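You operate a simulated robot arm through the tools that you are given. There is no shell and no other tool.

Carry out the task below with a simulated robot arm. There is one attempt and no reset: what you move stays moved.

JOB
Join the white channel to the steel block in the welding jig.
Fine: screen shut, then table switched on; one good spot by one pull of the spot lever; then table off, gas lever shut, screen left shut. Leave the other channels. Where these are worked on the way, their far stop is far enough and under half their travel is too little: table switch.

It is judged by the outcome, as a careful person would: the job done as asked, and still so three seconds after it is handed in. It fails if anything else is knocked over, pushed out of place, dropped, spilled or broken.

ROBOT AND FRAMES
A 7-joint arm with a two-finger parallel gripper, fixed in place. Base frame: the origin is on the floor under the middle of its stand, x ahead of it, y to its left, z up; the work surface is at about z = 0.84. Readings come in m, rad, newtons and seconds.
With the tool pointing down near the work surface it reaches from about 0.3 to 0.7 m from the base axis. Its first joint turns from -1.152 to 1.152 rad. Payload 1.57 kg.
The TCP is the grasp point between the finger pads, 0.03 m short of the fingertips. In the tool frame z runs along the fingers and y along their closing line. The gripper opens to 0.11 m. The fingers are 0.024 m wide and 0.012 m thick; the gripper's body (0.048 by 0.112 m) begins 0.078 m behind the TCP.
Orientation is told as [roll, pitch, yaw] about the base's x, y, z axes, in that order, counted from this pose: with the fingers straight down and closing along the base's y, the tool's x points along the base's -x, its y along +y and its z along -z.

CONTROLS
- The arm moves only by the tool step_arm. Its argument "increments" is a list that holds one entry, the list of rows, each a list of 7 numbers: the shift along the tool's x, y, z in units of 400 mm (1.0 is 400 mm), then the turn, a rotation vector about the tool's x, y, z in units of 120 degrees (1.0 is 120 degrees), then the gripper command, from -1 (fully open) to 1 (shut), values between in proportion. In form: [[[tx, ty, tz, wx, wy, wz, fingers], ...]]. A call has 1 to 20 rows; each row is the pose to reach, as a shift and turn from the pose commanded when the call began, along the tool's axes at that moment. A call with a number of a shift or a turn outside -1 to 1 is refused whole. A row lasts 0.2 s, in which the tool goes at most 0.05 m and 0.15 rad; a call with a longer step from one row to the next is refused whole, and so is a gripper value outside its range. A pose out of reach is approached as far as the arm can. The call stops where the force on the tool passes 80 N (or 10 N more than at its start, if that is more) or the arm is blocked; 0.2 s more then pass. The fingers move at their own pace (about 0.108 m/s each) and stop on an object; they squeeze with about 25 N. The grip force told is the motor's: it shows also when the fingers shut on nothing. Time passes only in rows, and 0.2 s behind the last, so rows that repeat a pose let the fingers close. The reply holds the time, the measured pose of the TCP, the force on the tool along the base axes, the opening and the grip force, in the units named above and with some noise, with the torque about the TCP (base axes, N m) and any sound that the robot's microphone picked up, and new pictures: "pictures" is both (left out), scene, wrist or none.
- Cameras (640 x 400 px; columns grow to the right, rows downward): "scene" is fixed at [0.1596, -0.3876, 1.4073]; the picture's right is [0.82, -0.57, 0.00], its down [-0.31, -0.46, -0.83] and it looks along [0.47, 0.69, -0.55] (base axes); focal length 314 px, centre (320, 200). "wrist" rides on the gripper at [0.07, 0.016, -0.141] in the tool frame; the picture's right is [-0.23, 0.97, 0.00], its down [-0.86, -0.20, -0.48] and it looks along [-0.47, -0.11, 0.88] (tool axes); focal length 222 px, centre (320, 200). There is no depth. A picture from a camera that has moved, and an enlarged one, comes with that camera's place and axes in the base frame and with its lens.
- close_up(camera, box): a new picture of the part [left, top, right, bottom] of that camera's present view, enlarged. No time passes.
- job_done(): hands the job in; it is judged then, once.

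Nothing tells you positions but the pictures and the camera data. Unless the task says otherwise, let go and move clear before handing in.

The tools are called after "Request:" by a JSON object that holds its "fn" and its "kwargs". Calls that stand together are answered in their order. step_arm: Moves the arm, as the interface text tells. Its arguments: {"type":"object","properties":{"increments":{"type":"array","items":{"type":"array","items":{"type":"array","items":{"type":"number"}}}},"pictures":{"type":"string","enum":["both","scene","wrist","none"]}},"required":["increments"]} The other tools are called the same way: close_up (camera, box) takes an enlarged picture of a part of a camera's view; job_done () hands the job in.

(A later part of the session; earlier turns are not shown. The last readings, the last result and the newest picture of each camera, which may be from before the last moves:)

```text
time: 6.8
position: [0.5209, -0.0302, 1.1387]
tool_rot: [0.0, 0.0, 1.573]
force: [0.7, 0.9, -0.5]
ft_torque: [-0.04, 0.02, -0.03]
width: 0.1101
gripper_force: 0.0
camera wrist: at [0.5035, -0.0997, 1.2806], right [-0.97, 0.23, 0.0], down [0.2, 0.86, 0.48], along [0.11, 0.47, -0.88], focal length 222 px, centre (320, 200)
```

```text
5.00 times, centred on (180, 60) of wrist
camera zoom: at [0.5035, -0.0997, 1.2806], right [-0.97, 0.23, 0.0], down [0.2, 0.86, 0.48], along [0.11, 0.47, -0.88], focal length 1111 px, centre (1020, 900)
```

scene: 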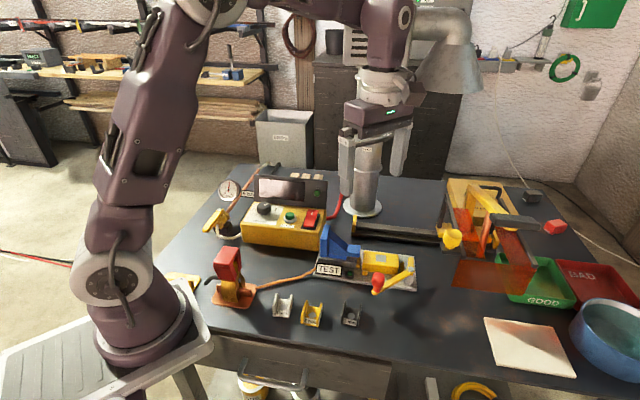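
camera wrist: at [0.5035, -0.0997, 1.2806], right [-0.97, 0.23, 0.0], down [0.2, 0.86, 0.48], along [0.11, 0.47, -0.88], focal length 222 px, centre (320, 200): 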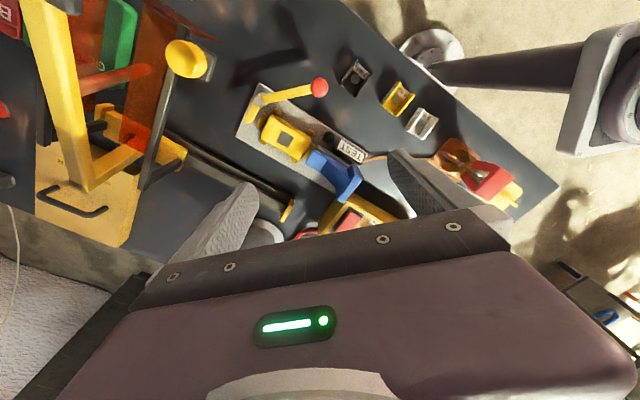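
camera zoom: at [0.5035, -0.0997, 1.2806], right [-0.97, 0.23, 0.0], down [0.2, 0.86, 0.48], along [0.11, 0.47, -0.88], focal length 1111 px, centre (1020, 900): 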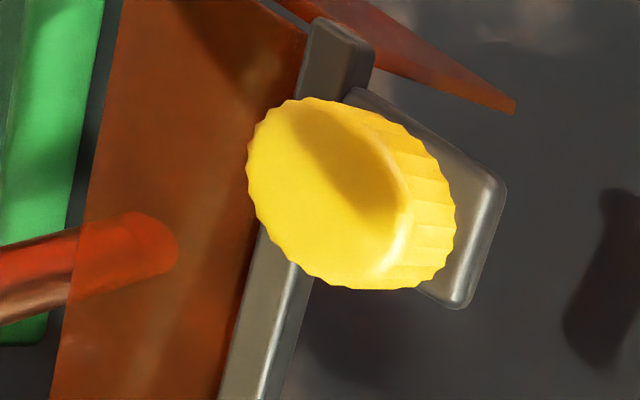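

The jig block sits in a nest of tabs, the blue piece looks like a push-tester with its lamp, and the dial on the control box seems to point near 3 but I can't be sure. I'll view the control box from above.

Request:
{"fn": "step_arm", "kwargs": {"increments": [[[-0.048, 0.01, 0.004, 0, 0, 0.0625, -1], [-0.096, 0.021, 0.008, 0, 0, 0.125, -1], [-0.144, 0.031, 0.0125, 0, 0, 0.1875, -1], [-0.192, 0.042, 0.017, 0, 0, 0.25, -1], [-0.24, 0.052, 0.021, 0, 0, 0.3125, -1], [-0.2875, 0.0625, 0.025, 0, 0, 0.375, -1], [-0.335, 0.073, 0.029, 0, 0, 0.4375, -1], [-0.383, 0.083, 0.033, 0, 0, 0.5, -1], [-0.431, 0.094, 0.0375, 0, 0, 0.5625, -1], [-0.479, 0.104, 0.042, 0, 0, 0.625, -1], [-0.527, 0.115, 0.046, 0, 0, 0.6875, -1], [-0.575, 0.125, 0.05, 0, 0, 0.75, -1]]], "pictures": "both"}}

```text
time: 9.4
position: [0.4702, 0.1991, 1.1186]
tool_rot: [0.001, -0.002, -0.004]
force: [-0.5, -0.3, -0.1]
ft_torque: [-0.03, 0.01, -0.02]
width: 0.1098
gripper_force: 0.1
camera wrist: at [0.3998, 0.2169, 1.2606], right [0.23, 0.97, 0.0], down [0.85, -0.2, 0.48], along [0.47, -0.11, -0.88], focal length 222 px, centre (320, 200)
```

scene: 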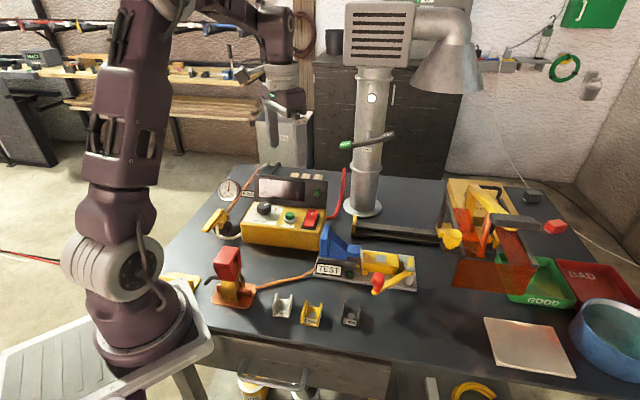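
wrist: 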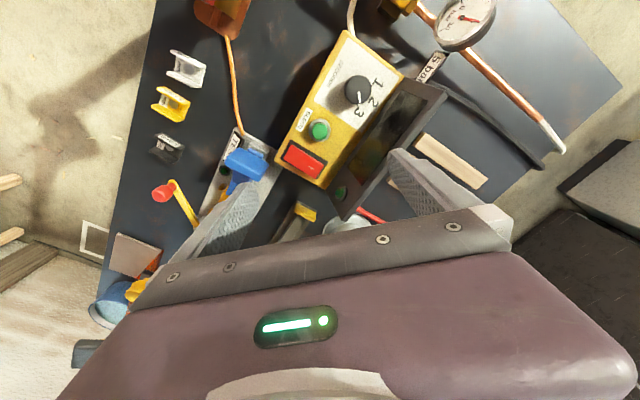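

Request:
{"fn": "close_up", "kwargs": {"camera": "wrist", "box": [310, 50, 420, 150]}}

Request:
{"fn": "close_up", "kwargs": {"camera": "wrist", "box": [270, 100, 370, 200]}}

Request:
{"fn": "close_up", "kwargs": {"camera": "wrist", "box": [340, 0, 520, 100]}}

Request:
{"fn": "close_up", "kwargs": {"camera": "wrist", "box": [130, 30, 230, 120]}}

```text
4.00 times, centred on (365, 100) of wrist
camera zoom: at [0.3998, 0.2169, 1.2606], right [0.23, 0.97, 0.0], down [0.85, -0.2, 0.48], along [0.47, -0.11, -0.88], focal length 888 px, centre (140, 600)
```

zoom: 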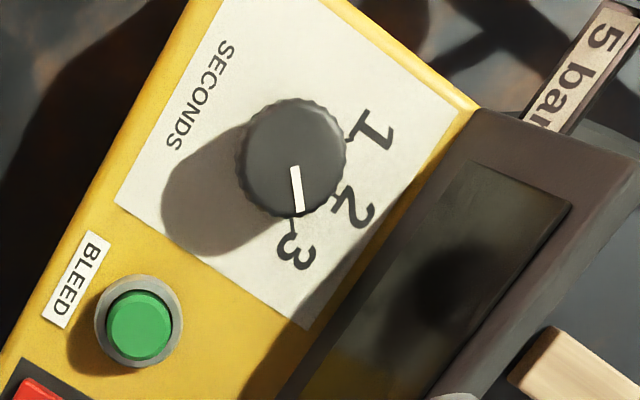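

```text
4.00 times, centred on (320, 150) of wrist
camera zoom: at [0.3998, 0.2169, 1.2606], right [0.23, 0.97, 0.0], down [0.85, -0.2, 0.48], along [0.47, -0.11, -0.88], focal length 888 px, centre (320, 400)
```

zoom: 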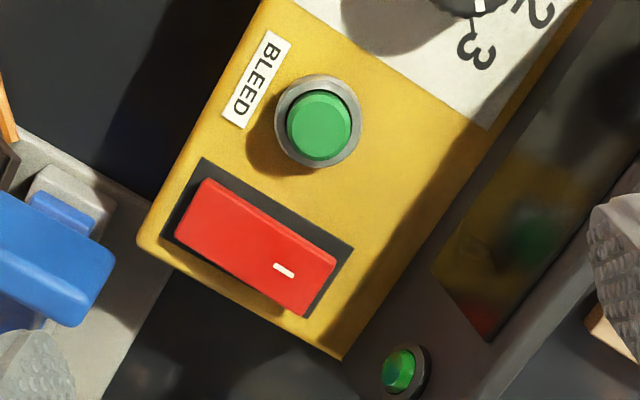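

```text
3.56 times, centred on (430, 50) of wrist
camera zoom: at [0.3998, 0.2169, 1.2606], right [0.23, 0.97, 0.0], down [0.85, -0.2, 0.48], along [0.47, -0.11, -0.88], focal length 790 px, centre (-71, 733)
```

zoom: 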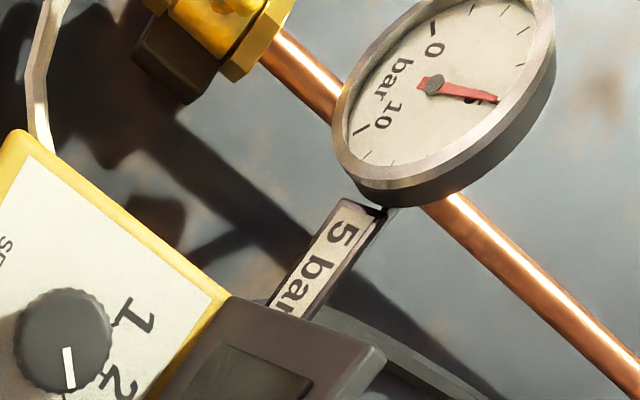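

```text
4.44 times, centred on (180, 75) of wrist
camera zoom: at [0.3998, 0.2169, 1.2606], right [0.23, 0.97, 0.0], down [0.85, -0.2, 0.48], along [0.47, -0.11, -0.88], focal length 987 px, centre (942, 756)
```

zoom: 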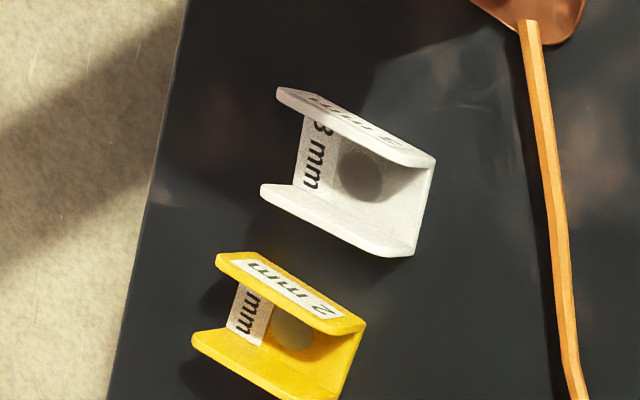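

The dial points at 3 (matching the 3 mm white channel) and the gauge reads 5 bar. Now I want a low side view of the jig's clamp lever and block, so I'll move to the front-right with the wrist tilted.

Request:
{"fn": "step_arm", "kwargs": {"increments": [[[0, -0.1025, 0.03, -0.018, -0.034, -0.05, -1], [0, -0.205, 0.06, -0.036, -0.068, -0.099, -1], [0, -0.3075, 0.09, -0.054, -0.102, -0.149, -1], [0, -0.41, 0.125, -0.072, -0.136, -0.199, -1], [0, -0.5125, 0.16, -0.09, -0.17, -0.248, -1], [0, -0.615, 0.2, -0.108, -0.204, -0.298, -1], [0, -0.7175, 0.24, -0.127, -0.238, -0.348, -1], [0, -0.82, 0.28, -0.145, -0.272, -0.397, -1], [0, -0.9225, 0.3215, -0.1627, -0.3059, -0.447, -1]]], "pictures": "both"}}

```text
time: 11.4
position: [0.471, -0.1713, 0.9897]
tool_rot: [-0.002, -0.699, 0.979]
force: [0.3, 0.2, -0.4]
ft_torque: [0.01, 0.05, 0.01]
width: 0.1098
gripper_force: 0.1
camera wrist: at [0.3753, -0.2801, 1.0539], right [-0.71, 0.69, 0.14], down [0.36, 0.18, 0.92], along [0.61, 0.7, -0.37], focal length 222 px, centre (320, 200)
```

scene: 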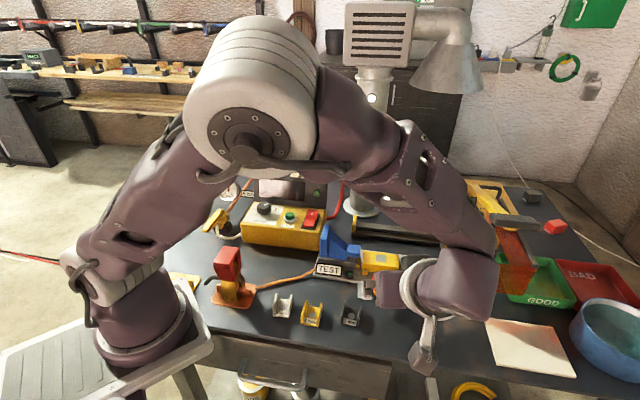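
wrist: 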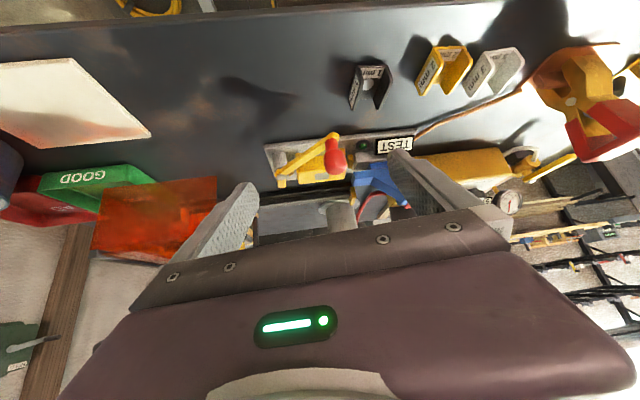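

Request:
{"fn": "close_up", "kwargs": {"camera": "wrist", "box": [255, 120, 365, 200]}}

Request:
{"fn": "close_up", "kwargs": {"camera": "wrist", "box": [335, 130, 425, 230]}}

Request:
{"fn": "close_up", "kwargs": {"camera": "wrist", "box": [500, 20, 640, 170]}}

Request:
{"fn": "close_up", "kwargs": {"camera": "wrist", "box": [400, 30, 540, 110]}}

```text
5.00 times, centred on (310, 160) of wrist
camera zoom: at [0.3753, -0.2801, 1.0539], right [-0.71, 0.69, 0.14], down [0.36, 0.18, 0.92], along [0.61, 0.7, -0.37], focal length 1111 px, centre (370, 400)
```

zoom: 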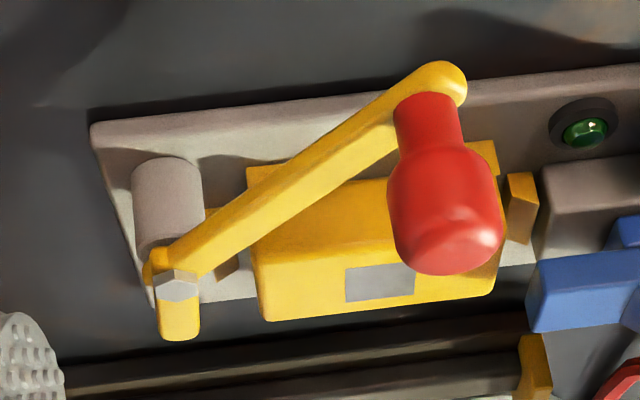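

```text
4.00 times, centred on (380, 180) of wrist
camera zoom: at [0.3753, -0.2801, 1.0539], right [-0.71, 0.69, 0.14], down [0.36, 0.18, 0.92], along [0.61, 0.7, -0.37], focal length 888 px, centre (80, 280)
```

zoom: 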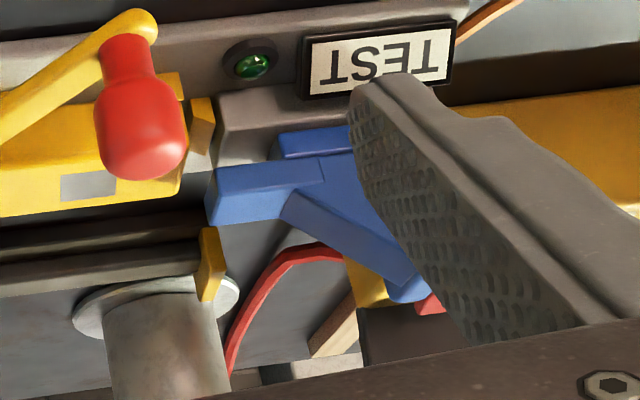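

```text
2.67 times, centred on (570, 95) of wrist
camera zoom: at [0.3753, -0.2801, 1.0539], right [-0.71, 0.69, 0.14], down [0.36, 0.18, 0.92], along [0.61, 0.7, -0.37], focal length 592 px, centre (-347, 480)
```

zoom: 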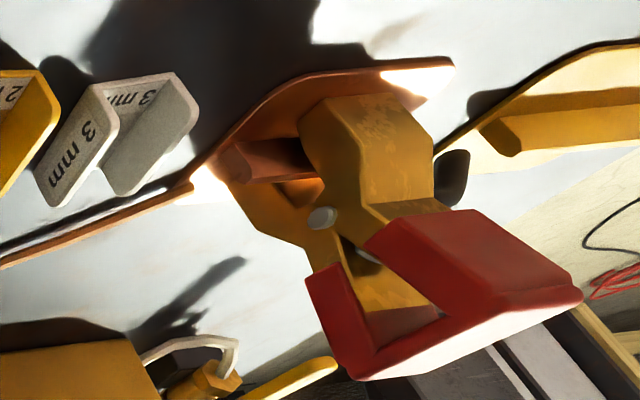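

```text
4.57 times, centred on (470, 70) of wrist
camera zoom: at [0.3753, -0.2801, 1.0539], right [-0.71, 0.69, 0.14], down [0.36, 0.18, 0.92], along [0.61, 0.7, -0.37], focal length 1015 px, centre (-366, 794)
```

zoom: 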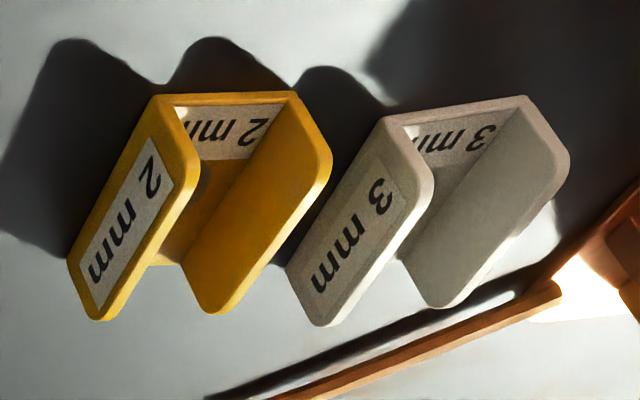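

The lever on the jig is an open swing lever whose red knob stays outside the screen. I'll now go over the white channel with the fingers turned 45° so they close across its flanges, half-closed to clear the yellow channel next to it.

Request:
{"fn": "step_arm", "kwargs": {"increments": [[[-0.0286, 0.089, 0.0184, 0.0054, 0.0555, 0.0148, -1], [-0.0572, 0.178, 0.0368, 0.0108, 0.111, 0.0296, -0.7], [-0.0858, 0.267, 0.0553, 0.0162, 0.1664, 0.0444, -0.4], [-0.1143, 0.356, 0.0737, 0.0215, 0.2219, 0.0592, 0.0], [-0.143, 0.445, 0.092, 0.0269, 0.2773, 0.074, 0.127], [-0.1715, 0.5338, 0.1105, 0.0323, 0.3328, 0.0888, 0.127]]], "pictures": "both"}}

```text
time: 12.8
position: [0.3382, 0.0179, 1.0005]
tool_rot: [-0.002, 0.002, 0.784]
force: [0.2, 0.5, -0.7]
ft_torque: [-0.01, -0.03, -0.01]
width: 0.0482
gripper_force: 0.1
camera wrist: at [0.2764, -0.0196, 1.1432], right [-0.53, 0.85, 0.0], down [0.75, 0.46, 0.48], along [0.41, 0.25, -0.88], focal length 222 px, centre (320, 200)
```

scene: 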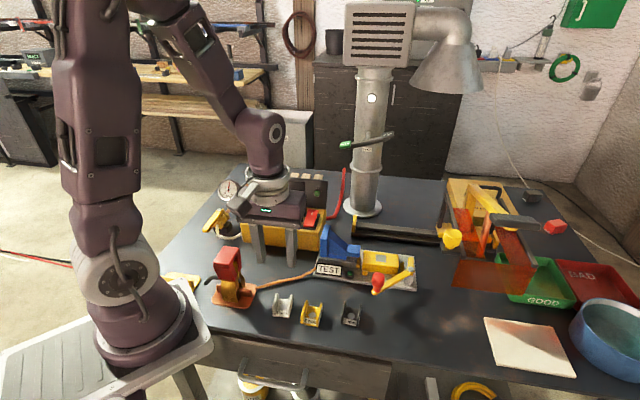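
wrist: 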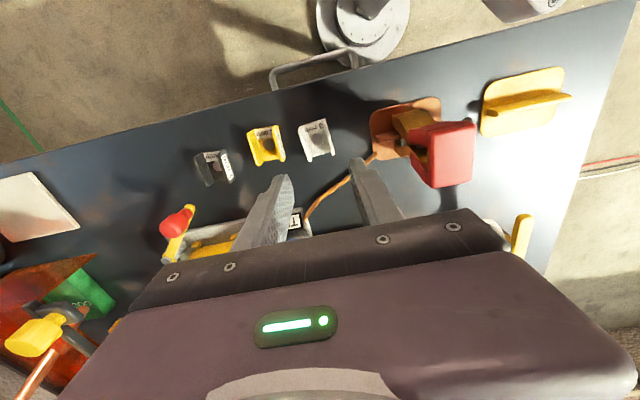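

Request:
{"fn": "close_up", "kwargs": {"camera": "wrist", "box": [270, 90, 370, 190]}}

Request:
{"fn": "close_up", "kwargs": {"camera": "wrist", "box": [220, 100, 380, 200]}}

```text
4.00 times, centred on (320, 140) of wrist
camera zoom: at [0.2764, -0.0196, 1.1432], right [-0.53, 0.85, 0.0], down [0.75, 0.46, 0.48], along [0.41, 0.25, -0.88], focal length 888 px, centre (320, 440)
```

zoom: 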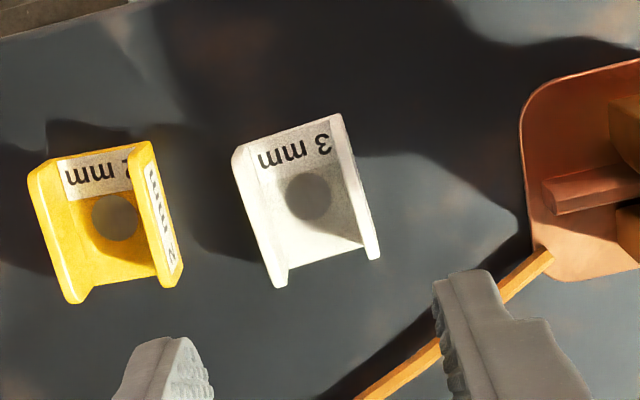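

```text
4.00 times, centred on (300, 150) of wrist
camera zoom: at [0.2764, -0.0196, 1.1432], right [-0.53, 0.85, 0.0], down [0.75, 0.46, 0.48], along [0.41, 0.25, -0.88], focal length 888 px, centre (400, 400)
```

zoom: 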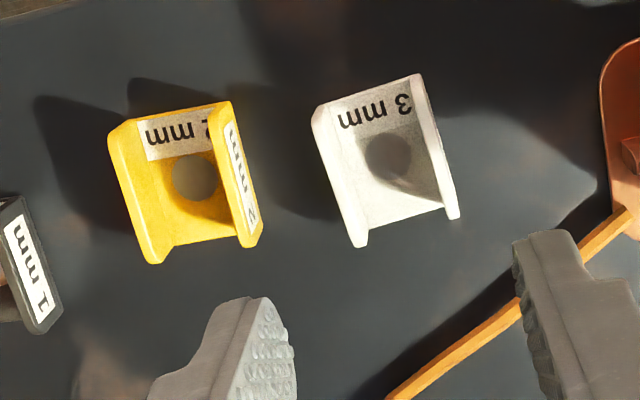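

The channel is centred near (0.339, 0.014) and turned about 49°. I'll align the fingers with it and lower in two stages.

Request:
{"fn": "step_arm", "kwargs": {"increments": [[[0.002, -0.004, 0.07, 0, 0, -0.017, 0.127], [0.005, -0.008, 0.14, 0, 0, -0.0339, 0.127], [0.005, -0.008, 0.2, 0, 0, -0.0339, 0.127]]], "pictures": "wrist"}}

```text
time: 13.6
position: [0.3404, 0.0133, 0.921]
tool_rot: [-0.001, 0.001, 0.854]
force: [0.0, -0.2, -0.7]
ft_torque: [-0.02, 0.03, 0.0]
width: 0.048
gripper_force: 0.1
camera wrist: at [0.2815, -0.0278, 1.0632], right [-0.59, 0.81, 0.0], down [0.71, 0.52, 0.48], along [0.39, 0.28, -0.88], focal length 222 px, centre (320, 200)
```

wrist: 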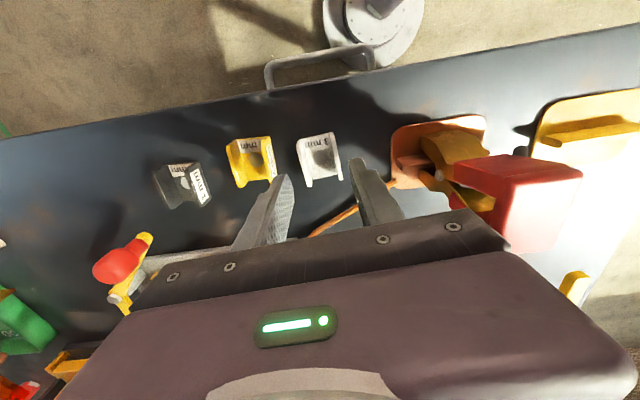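

Request:
{"fn": "close_up", "kwargs": {"camera": "wrist", "box": [260, 110, 400, 210]}}

Request:
{"fn": "close_up", "kwargs": {"camera": "scene", "box": [220, 250, 360, 340]}}

```text
4.00 times, centred on (330, 160) of wrist
camera zoom: at [0.2815, -0.0278, 1.0632], right [-0.59, 0.81, 0.0], down [0.71, 0.52, 0.48], along [0.39, 0.28, -0.88], focal length 888 px, centre (280, 360)
```

zoom: 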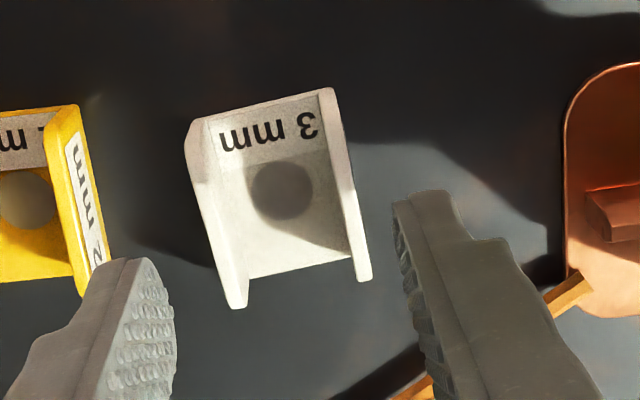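

```text
4.44 times, centred on (290, 295) of scene
camera zoom: at [0.1596, -0.3875, 1.4073], right [0.82, -0.57, 0.0], down [-0.31, -0.46, -0.83], along [0.47, 0.69, -0.55], focal length 1396 px, centre (453, -222)
```

zoom: 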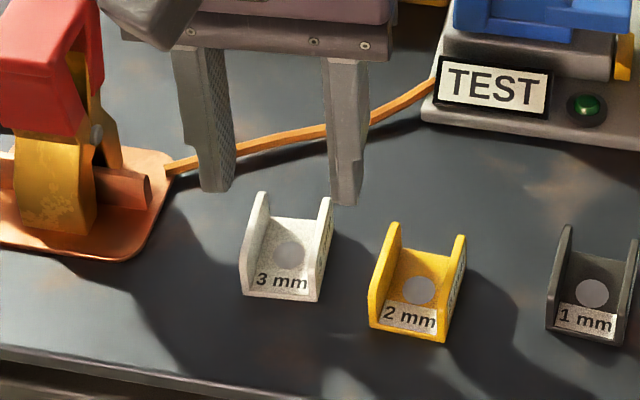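

Alignment is good (circle lies on the tool axis). I'll lower to just above the table and close on the flanges.

Request:
{"fn": "step_arm", "kwargs": {"increments": [[[0.002, 0, 0.06, 0, 0, 0, 0.17], [0.002, 0, 0.115, 0, 0, 0, 0.17], [0.002, 0, 0.115, 0, 0, 0, 0.17], [0.002, 0, 0.115, 0, 0, 0, 1], [0.002, 0, 0.115, 0, 0, 0, 1], [0.002, 0, 0.115, 0, 0, 0, 1]]], "pictures": "both"}}

```text
time: 15.0
position: [0.3389, 0.0131, 0.8747]
tool_rot: [-0.001, 0.001, 0.855]
force: [0.7, 0.2, -0.3]
ft_torque: [0.01, -0.01, -0.04]
width: 0.0351
gripper_force: 25.2
camera wrist: at [0.2804, -0.0279, 1.0168], right [-0.59, 0.81, 0.0], down [0.71, 0.51, 0.48], along [0.39, 0.28, -0.88], focal length 222 px, centre (320, 200)
```

scene: 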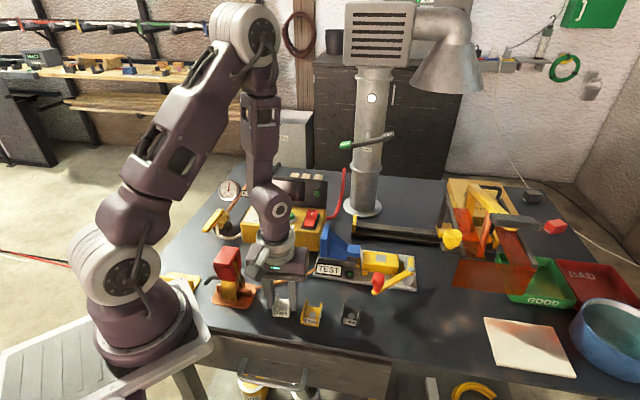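
wrist: 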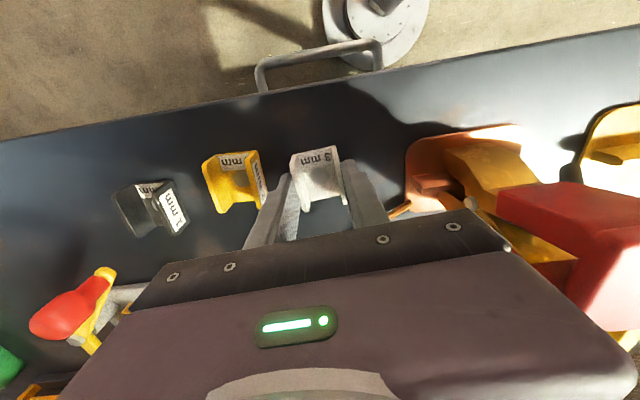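

Request:
{"fn": "close_up", "kwargs": {"camera": "wrist", "box": [270, 130, 370, 230]}}

Request:
{"fn": "close_up", "kwargs": {"camera": "scene", "box": [240, 260, 340, 340]}}

```text
4.00 times, centred on (320, 180) of wrist
camera zoom: at [0.2804, -0.0279, 1.0168], right [-0.59, 0.81, 0.0], down [0.71, 0.51, 0.48], along [0.39, 0.28, -0.88], focal length 888 px, centre (320, 280)
```

zoom: 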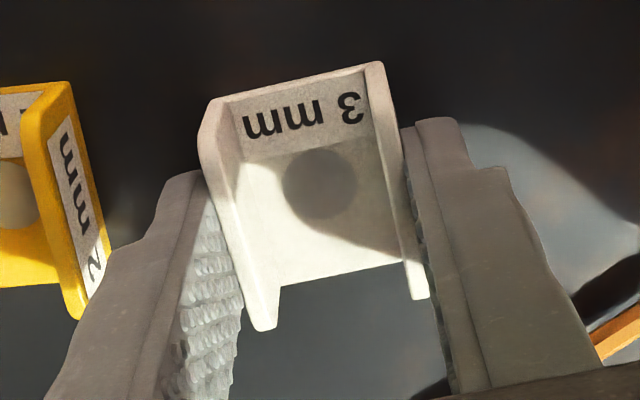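

```text
5.00 times, centred on (290, 300) of scene
camera zoom: at [0.1596, -0.3876, 1.4073], right [0.82, -0.57, 0.0], down [-0.31, -0.46, -0.83], along [0.47, 0.69, -0.55], focal length 1571 px, centre (470, -300)
```

zoom: 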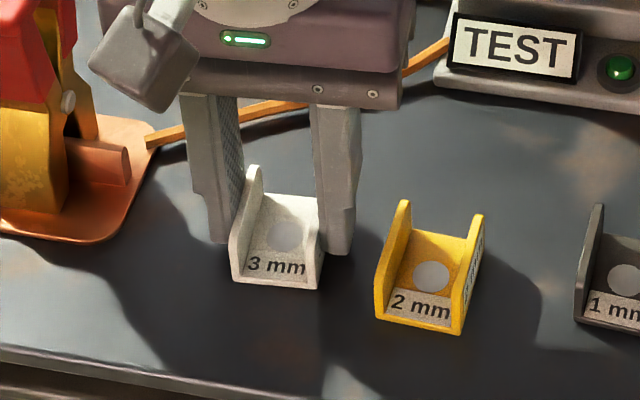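

The circle lies exactly on the tool axis and the grip is firm (25 N). I'll lift straight up, then carry it high over to above the steel block, turning to 45°.

Request:
{"fn": "step_arm", "kwargs": {"increments": [[[0, 0, -0.1, 0, 0, 0, 1], [0, 0, -0.2, 0, 0, 0, 1], [0, 0, -0.313, 0, 0, 0, 1], [-0.056, -0.087, -0.338, 0, 0, 0.0056, 1], [-0.112, -0.1735, -0.363, 0, 0, 0.011, 1], [-0.1686, -0.26, -0.388, 0, 0, 0.0167, 1], [-0.2248, -0.347, -0.413, 0, 0, 0.0223, 1], [-0.281, -0.4338, -0.438, 0, 0, 0.0278, 1], [-0.3372, -0.5205, -0.4633, 0, 0, 0.0334, 1], [-0.3372, -0.5205, -0.4633, 0, 0, 0.0334, 1]]], "pictures": "both"}}

```text
time: 17.2
position: [0.5856, -0.0212, 1.0604]
tool_rot: [0.002, 0.0, 0.784]
force: [0.5, 0.3, -0.7]
ft_torque: [0.0, -0.06, -0.01]
width: 0.0352
gripper_force: 25.0
camera wrist: at [0.5238, -0.0582, 1.2025], right [-0.53, 0.85, 0.0], down [0.75, 0.46, 0.48], along [0.41, 0.25, -0.88], focal length 222 px, centre (320, 200)
```

scene: 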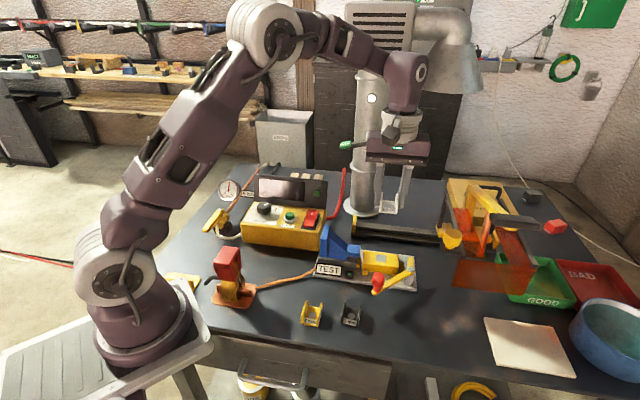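
wrist: 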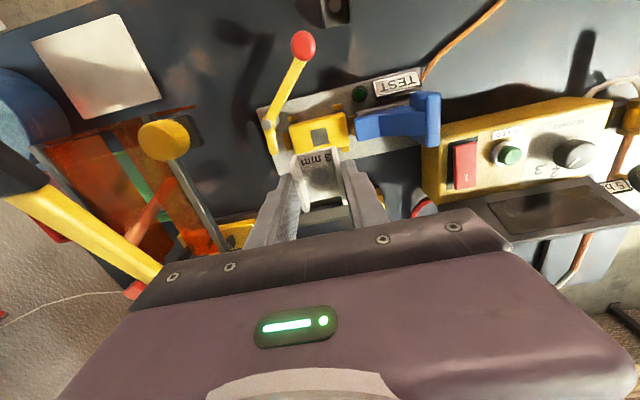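

Request:
{"fn": "close_up", "kwargs": {"camera": "wrist", "box": [250, 80, 400, 220]}}

Request:
{"fn": "close_up", "kwargs": {"camera": "scene", "box": [320, 160, 440, 290]}}

```text
2.86 times, centred on (325, 150) of wrist
camera zoom: at [0.5238, -0.0582, 1.2025], right [-0.53, 0.85, 0.0], down [0.75, 0.46, 0.48], along [0.41, 0.25, -0.88], focal length 635 px, centre (306, 343)
```

zoom: 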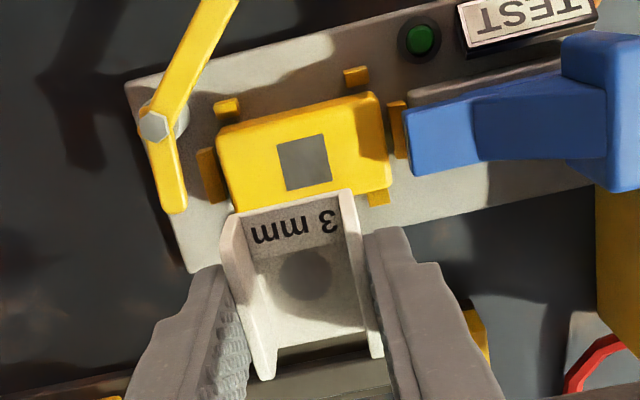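

```text
3.08 times, centred on (380, 225) of scene
camera zoom: at [0.1596, -0.3876, 1.4073], right [0.82, -0.57, 0.0], down [-0.31, -0.46, -0.83], along [0.47, 0.69, -0.55], focal length 967 px, centre (135, 123)
```

zoom: 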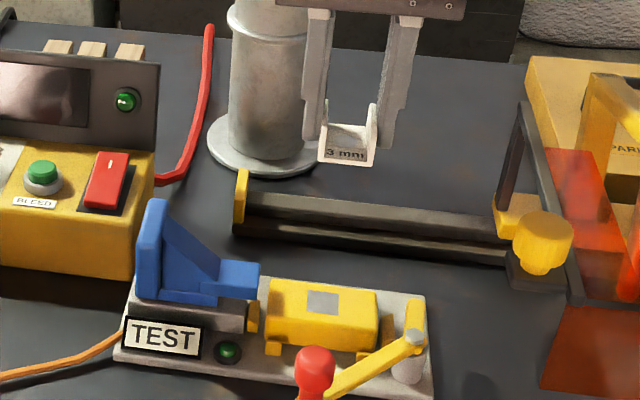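

The patch and the channel's circle line up within about 1–2 mm. I'll lower to a few millimetres above the block, correcting slightly.

Request:
{"fn": "step_arm", "kwargs": {"increments": [[[-0.002, -0.003, 0.084, 0, 0, 0, 1], [-0.002, -0.003, 0.168, 0, 0, 0, 1], [-0.002, -0.003, 0.252, 0, 0, 0, 1], [-0.002, -0.003, 0.3, 0, 0, 0, 1], [-0.002, -0.003, 0.333, 0, 0, 0, 1]]], "pictures": "both"}}

```text
time: 18.4
position: [0.5847, -0.0236, 0.9271]
tool_rot: [0.0, 0.003, 0.784]
force: [-0.4, -0.7, -1.3]
ft_torque: [0.0, 0.02, 0.03]
width: 0.0349
gripper_force: 25.2
camera wrist: at [0.5243, -0.0601, 1.0683], right [-0.53, 0.85, 0.0], down [0.75, 0.46, 0.48], along [0.41, 0.25, -0.88], focal length 222 px, centre (320, 200)
```

scene: 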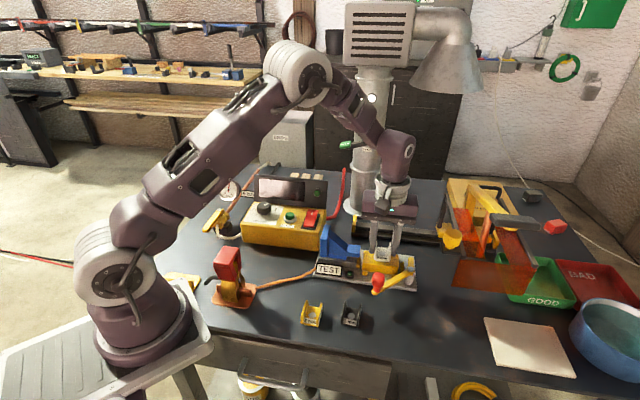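
wrist: 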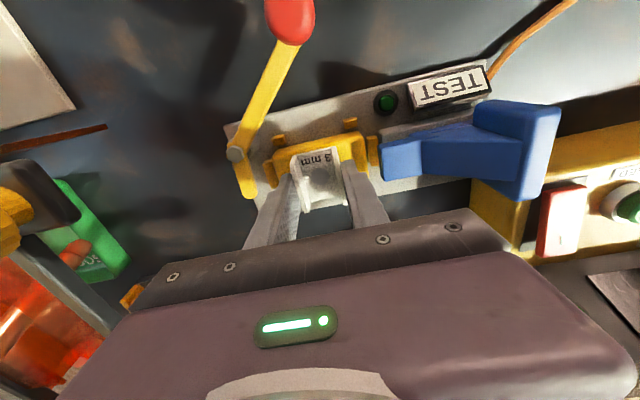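

Request:
{"fn": "close_up", "kwargs": {"camera": "wrist", "box": [230, 100, 400, 220]}}

Request:
{"fn": "close_up", "kwargs": {"camera": "scene", "box": [345, 210, 425, 300]}}

```text
3.33 times, centred on (315, 160) of wrist
camera zoom: at [0.5243, -0.0601, 1.0683], right [-0.53, 0.85, 0.0], down [0.75, 0.46, 0.48], along [0.41, 0.25, -0.88], focal length 740 px, centre (337, 333)
```

zoom: 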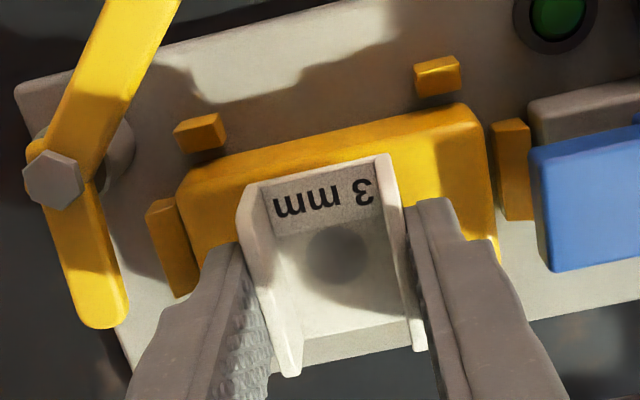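

```text
4.44 times, centred on (385, 255) of scene
camera zoom: at [0.1596, -0.3876, 1.4073], right [0.82, -0.57, 0.0], down [-0.31, -0.46, -0.83], along [0.47, 0.69, -0.55], focal length 1396 px, centre (31, -44)
```

zoom: 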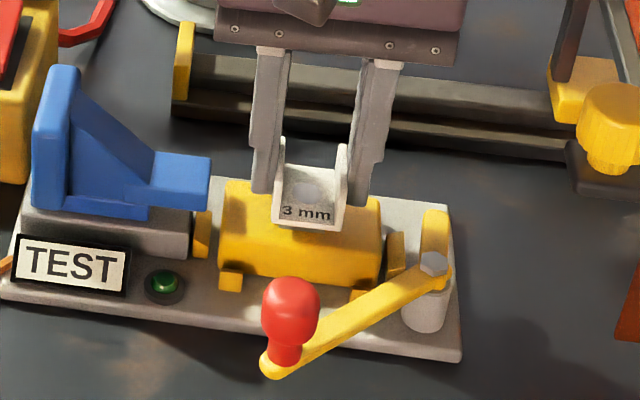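

The channel appears about 3 mm too far toward the lever side, so I'll shift it back by that much and then settle it down gently.

Request:
{"fn": "step_arm", "kwargs": {"increments": [[[0, 0.0075, 0, 0, 0, 0, 1], [0, 0.0075, 0.008, 0, 0, 0, 1], [0, 0.0075, 0.014, 0, 0, 0, 1], [0, 0.0075, 0.014, 0, 0, 0, 1]]], "pictures": "both"}}

Request:
{"fn": "close_up", "kwargs": {"camera": "wrist", "box": [230, 100, 400, 220]}}

Request:
{"fn": "close_up", "kwargs": {"camera": "scene", "box": [355, 235, 425, 290]}}

```text
time: 19.4
position: [0.5838, -0.0216, 0.9213]
tool_rot: [0.0, 0.002, 0.785]
force: [0.7, 0.0, -0.7]
ft_torque: [-0.01, 0.01, 0.03]
width: 0.0351
gripper_force: 24.8
camera wrist: at [0.5225, -0.0582, 1.0629], right [-0.53, 0.85, 0.0], down [0.75, 0.46, 0.48], along [0.41, 0.25, -0.88], focal length 222 px, centre (320, 200)
```

scene: 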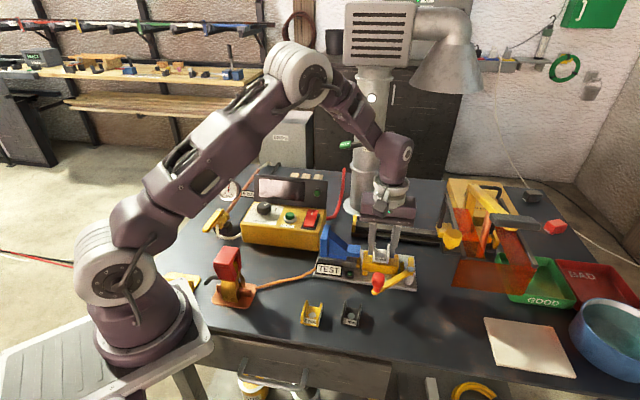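
wrist: 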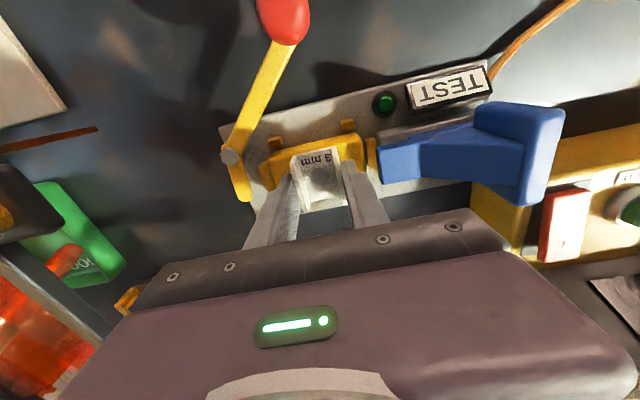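

```text
3.33 times, centred on (315, 160) of wrist
camera zoom: at [0.5225, -0.0582, 1.0629], right [-0.53, 0.85, 0.0], down [0.75, 0.46, 0.48], along [0.41, 0.25, -0.88], focal length 740 px, centre (337, 333)
```

zoom: 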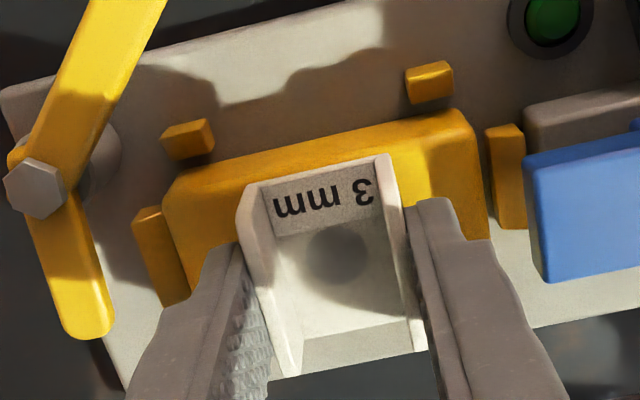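

```text
7.27 times, centred on (390, 262) of scene
camera zoom: at [0.1596, -0.3876, 1.4073], right [0.82, -0.57, 0.0], down [-0.31, -0.46, -0.83], along [0.47, 0.69, -0.55], focal length 2285 px, centre (-189, -254)
```

zoom: 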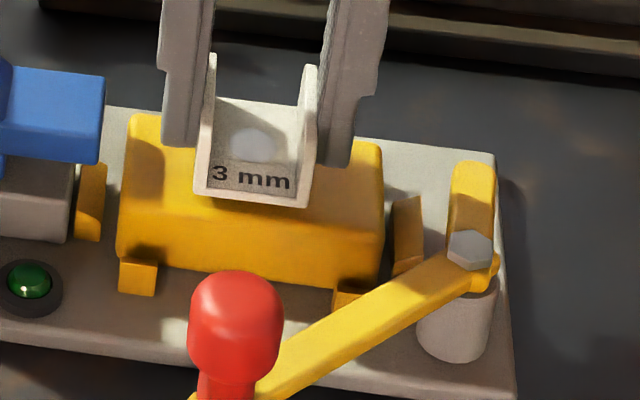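

Now it is centred over the block in both views. I'll lower in 1 mm steps until contact shows in the force.

Request:
{"fn": "step_arm", "kwargs": {"increments": [[[0, 0, 0.0025, 0, 0, 0, 1], [0, 0, 0.005, 0, 0, 0, 1], [0, 0, 0.005, 0, 0, 0, 1]]], "pictures": "none"}}

```text
time: 20.2
position: [0.585, -0.0221, 0.9186]
tool_rot: [0.002, -0.001, 0.785]
force: [-0.1, -0.5, -1.2]
ft_torque: [-0.01, 0.05, 0.01]
width: 0.0352
gripper_force: 24.7
```

Request:
{"fn": "step_arm", "kwargs": {"increments": [[[0, 0, 0.0025, 0, 0, 0, 1], [0, 0, 0.005, 0, 0, 0, 1], [0, 0, 0.005, 0, 0, 0, 1]]], "pictures": "none"}}

```text
time: 21.0
position: [0.5836, -0.0209, 0.9177]
tool_rot: [0.001, 0.0, 0.782]
force: [0.2, -1.1, -0.9]
ft_torque: [-0.01, 0.03, 0.0]
width: 0.0348
gripper_force: 25.4
```

Request:
{"fn": "step_arm", "kwargs": {"increments": [[[0, 0, 0.0025, 0, 0, 0, 1], [0, 0, 0.005, 0, 0, 0, 1], [0, 0, 0.005, 0, 0, 0, 1]]], "pictures": "scene"}}

Request:
{"fn": "close_up", "kwargs": {"camera": "scene", "box": [365, 240, 415, 285]}}

```text
time: 21.8
position: [0.5838, -0.0211, 0.9155]
tool_rot: [-0.001, 0.002, 0.784]
force: [0.1, 0.1, -0.5]
ft_torque: [-0.03, 0.02, -0.01]
width: 0.0347
gripper_force: 24.9
```

scene: 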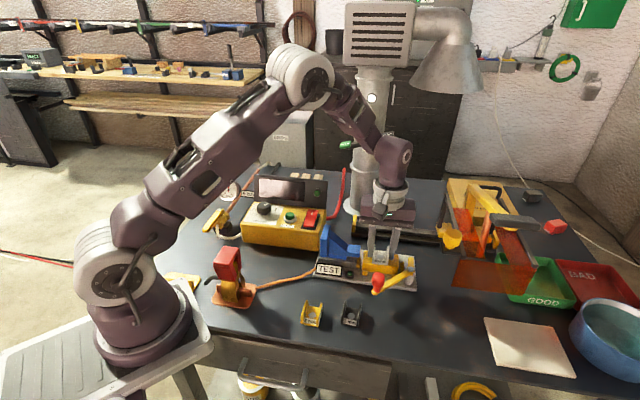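

```text
8.89 times, centred on (390, 262) of scene
camera zoom: at [0.1596, -0.3876, 1.4073], right [0.82, -0.57, 0.0], down [-0.31, -0.46, -0.83], along [0.47, 0.69, -0.55], focal length 2792 px, centre (-302, -356)
```

zoom: 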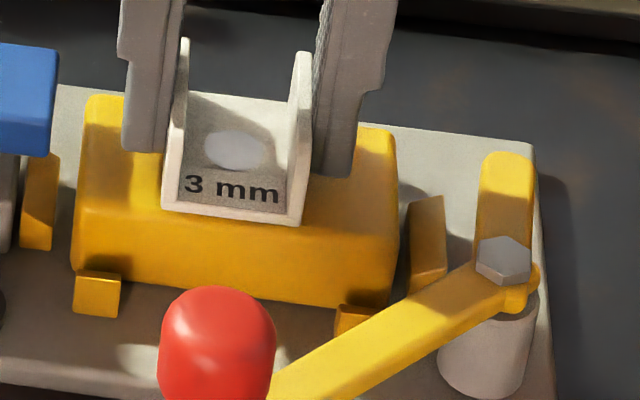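

Request:
{"fn": "step_arm", "kwargs": {"increments": [[[0, 0, 0.0025, 0, 0, 0, 1], [0, 0, 0.0025, 0, 0, 0, 1]]], "pictures": "none"}}

```text
time: 22.4
position: [0.584, -0.0208, 0.9133]
tool_rot: [-0.001, 0.002, 0.784]
force: [0.1, 0.0, -0.6]
ft_torque: [-0.02, -0.01, -0.02]
width: 0.035
gripper_force: 25.1
```

Request:
{"fn": "step_arm", "kwargs": {"increments": [[[0, 0, 0.0025, 0, 0, 0, 1], [0, 0, 0.0025, 0, 0, 0, 1]]], "pictures": "none"}}

Request:
{"fn": "close_up", "kwargs": {"camera": "scene", "box": [365, 240, 415, 285]}}

Request:
{"fn": "close_up", "kwargs": {"camera": "wrist", "box": [250, 120, 390, 220]}}

```text
time: 23.0
position: [0.5832, -0.0212, 0.9138]
tool_rot: [0.0, 0.001, 0.783]
force: [-0.2, 0.8, 0.1]
ft_torque: [-0.03, 0.01, -0.01]
width: 0.0348
gripper_force: 25.3
```

```text
8.89 times, centred on (390, 262) of scene
camera zoom: at [0.1596, -0.3876, 1.4073], right [0.82, -0.57, 0.0], down [-0.31, -0.46, -0.83], along [0.47, 0.69, -0.55], focal length 2792 px, centre (-302, -356)
```

zoom: 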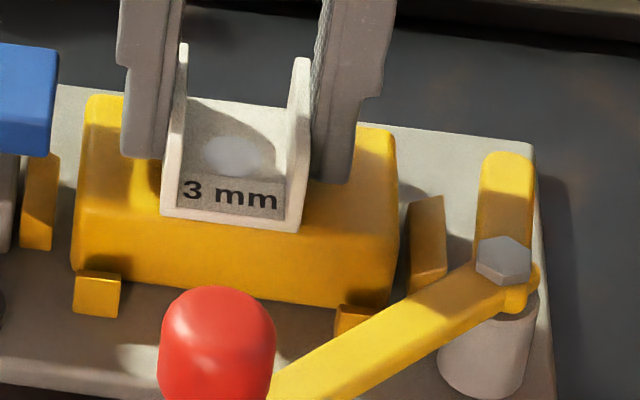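

```text
4.00 times, centred on (320, 170) of wrist
camera zoom: at [0.5221, -0.0578, 1.0547], right [-0.53, 0.85, 0.0], down [0.75, 0.46, 0.48], along [0.41, 0.25, -0.88], focal length 888 px, centre (320, 320)
```

zoom: 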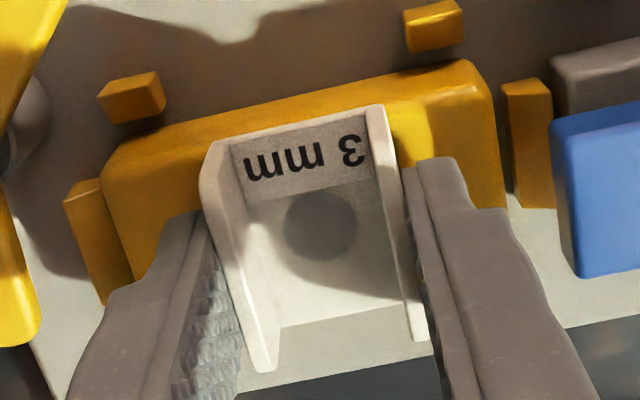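

No contact yet; the views suggest the channel is 1–2 mm too far back on the block, so I'll shift it 1.5 mm toward the front and keep lowering gently.

Request:
{"fn": "step_arm", "kwargs": {"increments": [[[0.00375, 0, 0, 0, 0, 0, 1], [0.00375, 0, 0.0025, 0, 0, 0, 1], [0.00375, 0, 0.005, 0, 0, 0, 1], [0.00375, 0, 0.005, 0, 0, 0, 1]]], "pictures": "none"}}

Request:
{"fn": "close_up", "kwargs": {"camera": "scene", "box": [365, 240, 415, 285]}}

```text
time: 24.0
position: [0.5826, -0.0227, 0.9118]
tool_rot: [-0.002, -0.001, 0.785]
force: [-1.7, 1.7, 19.7]
ft_torque: [0.11, 0.12, 0.04]
width: 0.0351
gripper_force: 24.9
```

```text
8.89 times, centred on (390, 262) of scene
camera zoom: at [0.1592, -0.3875, 1.4074], right [0.82, -0.57, 0.0], down [-0.31, -0.46, -0.83], along [0.47, 0.69, -0.55], focal length 2792 px, centre (-302, -356)
```

zoom: 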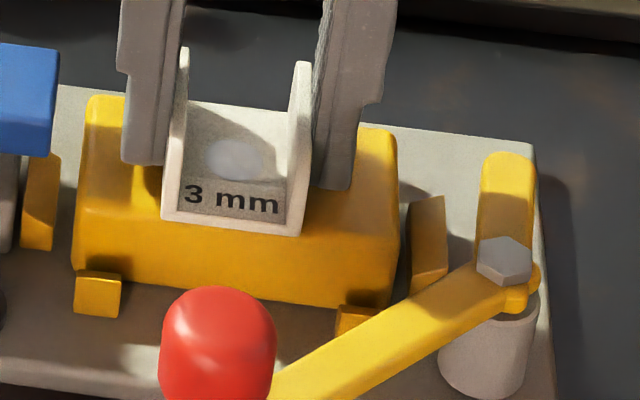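

Contact is felt (about 20 N up at z 0.912), so the channel sits on the block. I'll ease the pressure, open the fingers just a little, and check.

Request:
{"fn": "step_arm", "kwargs": {"increments": [[[0, 0, -0.002, 0, 0, 0, 1], [0, 0, -0.002, 0, 0, 0, 1], [0, 0, -0.002, 0, 0, 0, 0.3], [0, 0, -0.002, 0, 0, 0, 0.2], [0, 0, -0.002, 0, 0, 0, 0.16], [0, 0, -0.002, 0, 0, 0, 0.16]]], "pictures": "both"}}

Request:
{"fn": "close_up", "kwargs": {"camera": "scene", "box": [365, 240, 415, 285]}}

Request:
{"fn": "close_up", "kwargs": {"camera": "wrist", "box": [250, 120, 390, 220]}}

```text
time: 25.4
position: [0.5827, -0.0221, 0.9112]
tool_rot: [0.0, 0.001, 0.784]
force: [0.5, 0.4, 0.0]
ft_torque: [0.02, 0.01, 0.02]
width: 0.0463
gripper_force: 0.1
camera wrist: at [0.521, -0.059, 1.0535], right [-0.53, 0.85, 0.0], down [0.75, 0.46, 0.48], along [0.41, 0.25, -0.88], focal length 222 px, centre (320, 200)
```

scene: 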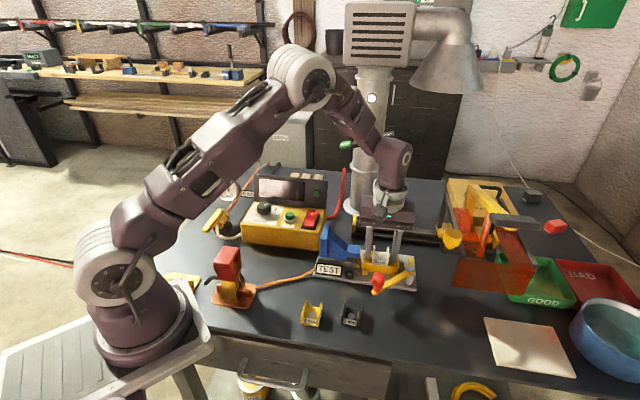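
wrist: 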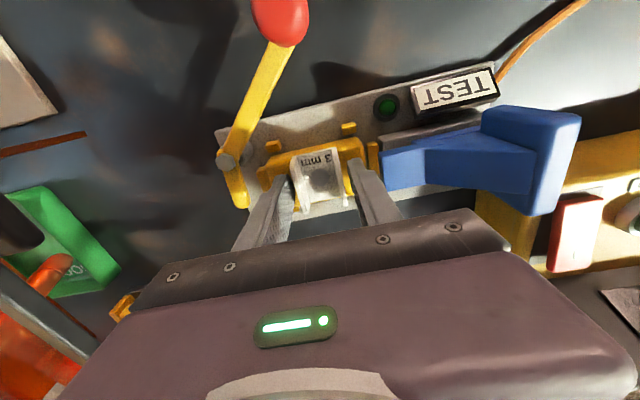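

```text
8.89 times, centred on (390, 262) of scene
camera zoom: at [0.1596, -0.3876, 1.4073], right [0.82, -0.57, 0.0], down [-0.31, -0.46, -0.83], along [0.47, 0.69, -0.55], focal length 2792 px, centre (-302, -356)
```

zoom: 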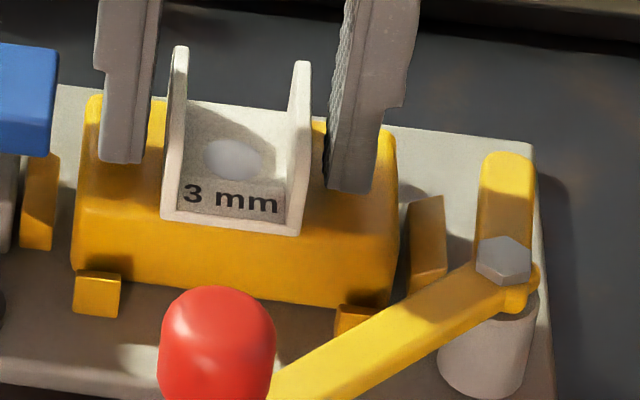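

```text
4.00 times, centred on (320, 170) of wrist
camera zoom: at [0.521, -0.059, 1.0535], right [-0.53, 0.85, 0.0], down [0.75, 0.46, 0.48], along [0.41, 0.25, -0.88], focal length 888 px, centre (320, 320)
```

zoom: 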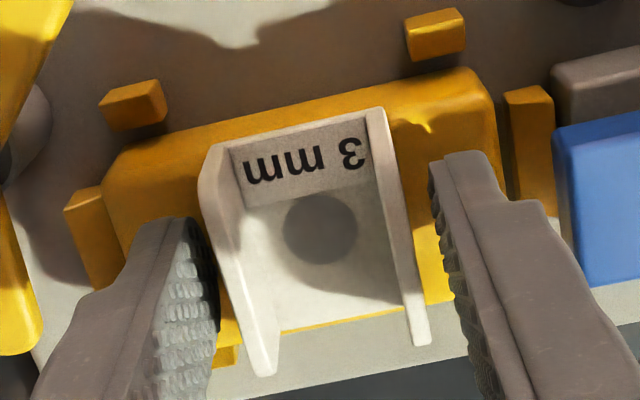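

The channel rests on the block with its circle over the patch and the fingers are free. I'll lift straight up and then move above the screen carriage's yellow knob for a check.

Request:
{"fn": "step_arm", "kwargs": {"increments": [[[0, 0, -0.04, 0, 0, 0, 0.16], [0, 0, -0.12, 0, 0, 0, 0.16], [0, 0, -0.22, 0, 0, 0, 0.16], [0, 0, -0.32, 0, 0, 0, 0.16], [0.035, -0.076, -0.36, 0, 0, 0, 0.1], [0.07, -0.153, -0.4, 0, 0, 0, 0.1], [0.106, -0.23, -0.44, 0, 0, 0, 0.1], [0.142, -0.3064, -0.4725, 0, 0, 0, 0.1]]], "pictures": "both"}}

Request:
{"fn": "close_up", "kwargs": {"camera": "scene", "box": [345, 220, 425, 300]}}

Request:
{"fn": "close_up", "kwargs": {"camera": "wrist", "box": [230, 80, 430, 230]}}

```text
time: 27.2
position: [0.6286, -0.1497, 1.1003]
tool_rot: [0.001, 0.004, 0.784]
force: [0.5, 0.4, 0.2]
ft_torque: [0.02, 0.03, 0.02]
width: 0.0494
gripper_force: 0.0
camera wrist: at [0.5674, -0.1858, 1.2421], right [-0.53, 0.85, 0.0], down [0.75, 0.46, 0.48], along [0.4, 0.25, -0.88], focal length 222 px, centre (320, 200)
```

scene: 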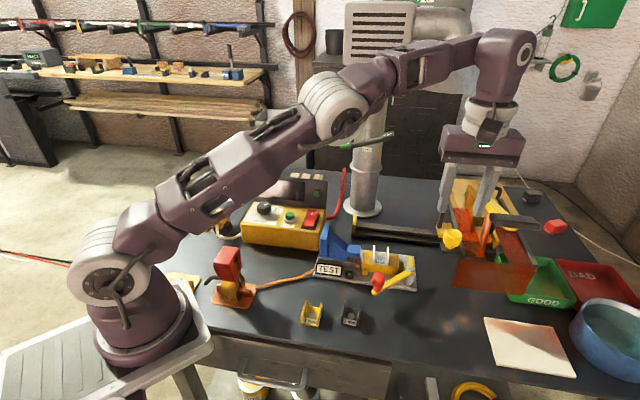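
wrist: 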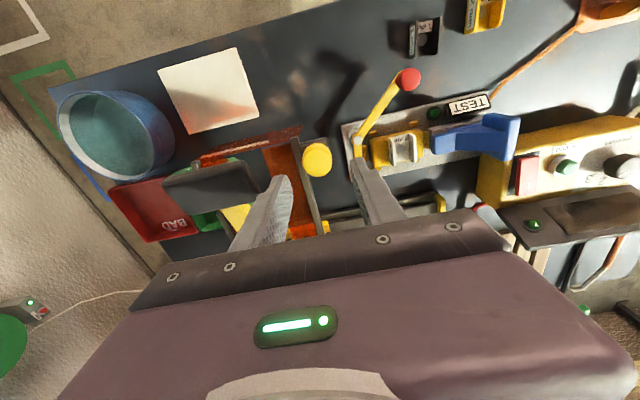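

```text
5.00 times, centred on (385, 260) of scene
camera zoom: at [0.1596, -0.3875, 1.4073], right [0.82, -0.57, 0.0], down [-0.31, -0.46, -0.83], along [0.47, 0.69, -0.55], focal length 1571 px, centre (-5, -100)
```

zoom: 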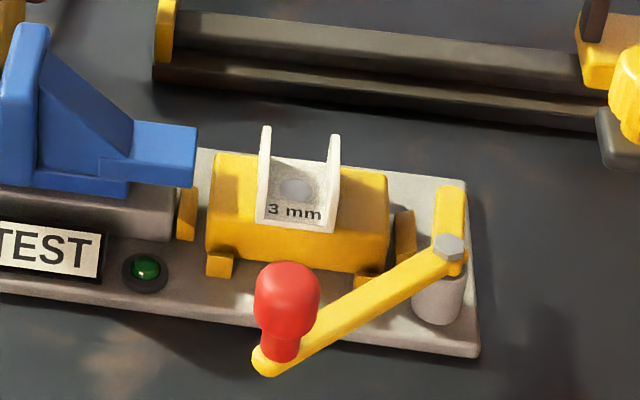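

```text
2.67 times, centred on (330, 155) of wrist
camera zoom: at [0.5674, -0.1858, 1.2421], right [-0.53, 0.85, 0.0], down [0.75, 0.46, 0.48], along [0.4, 0.25, -0.88], focal length 592 px, centre (293, 320)
```

zoom: 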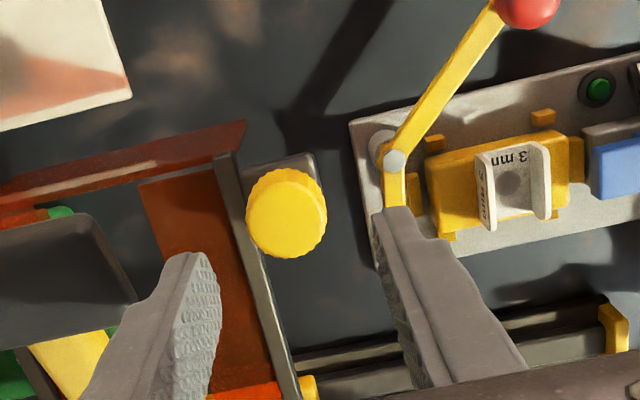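

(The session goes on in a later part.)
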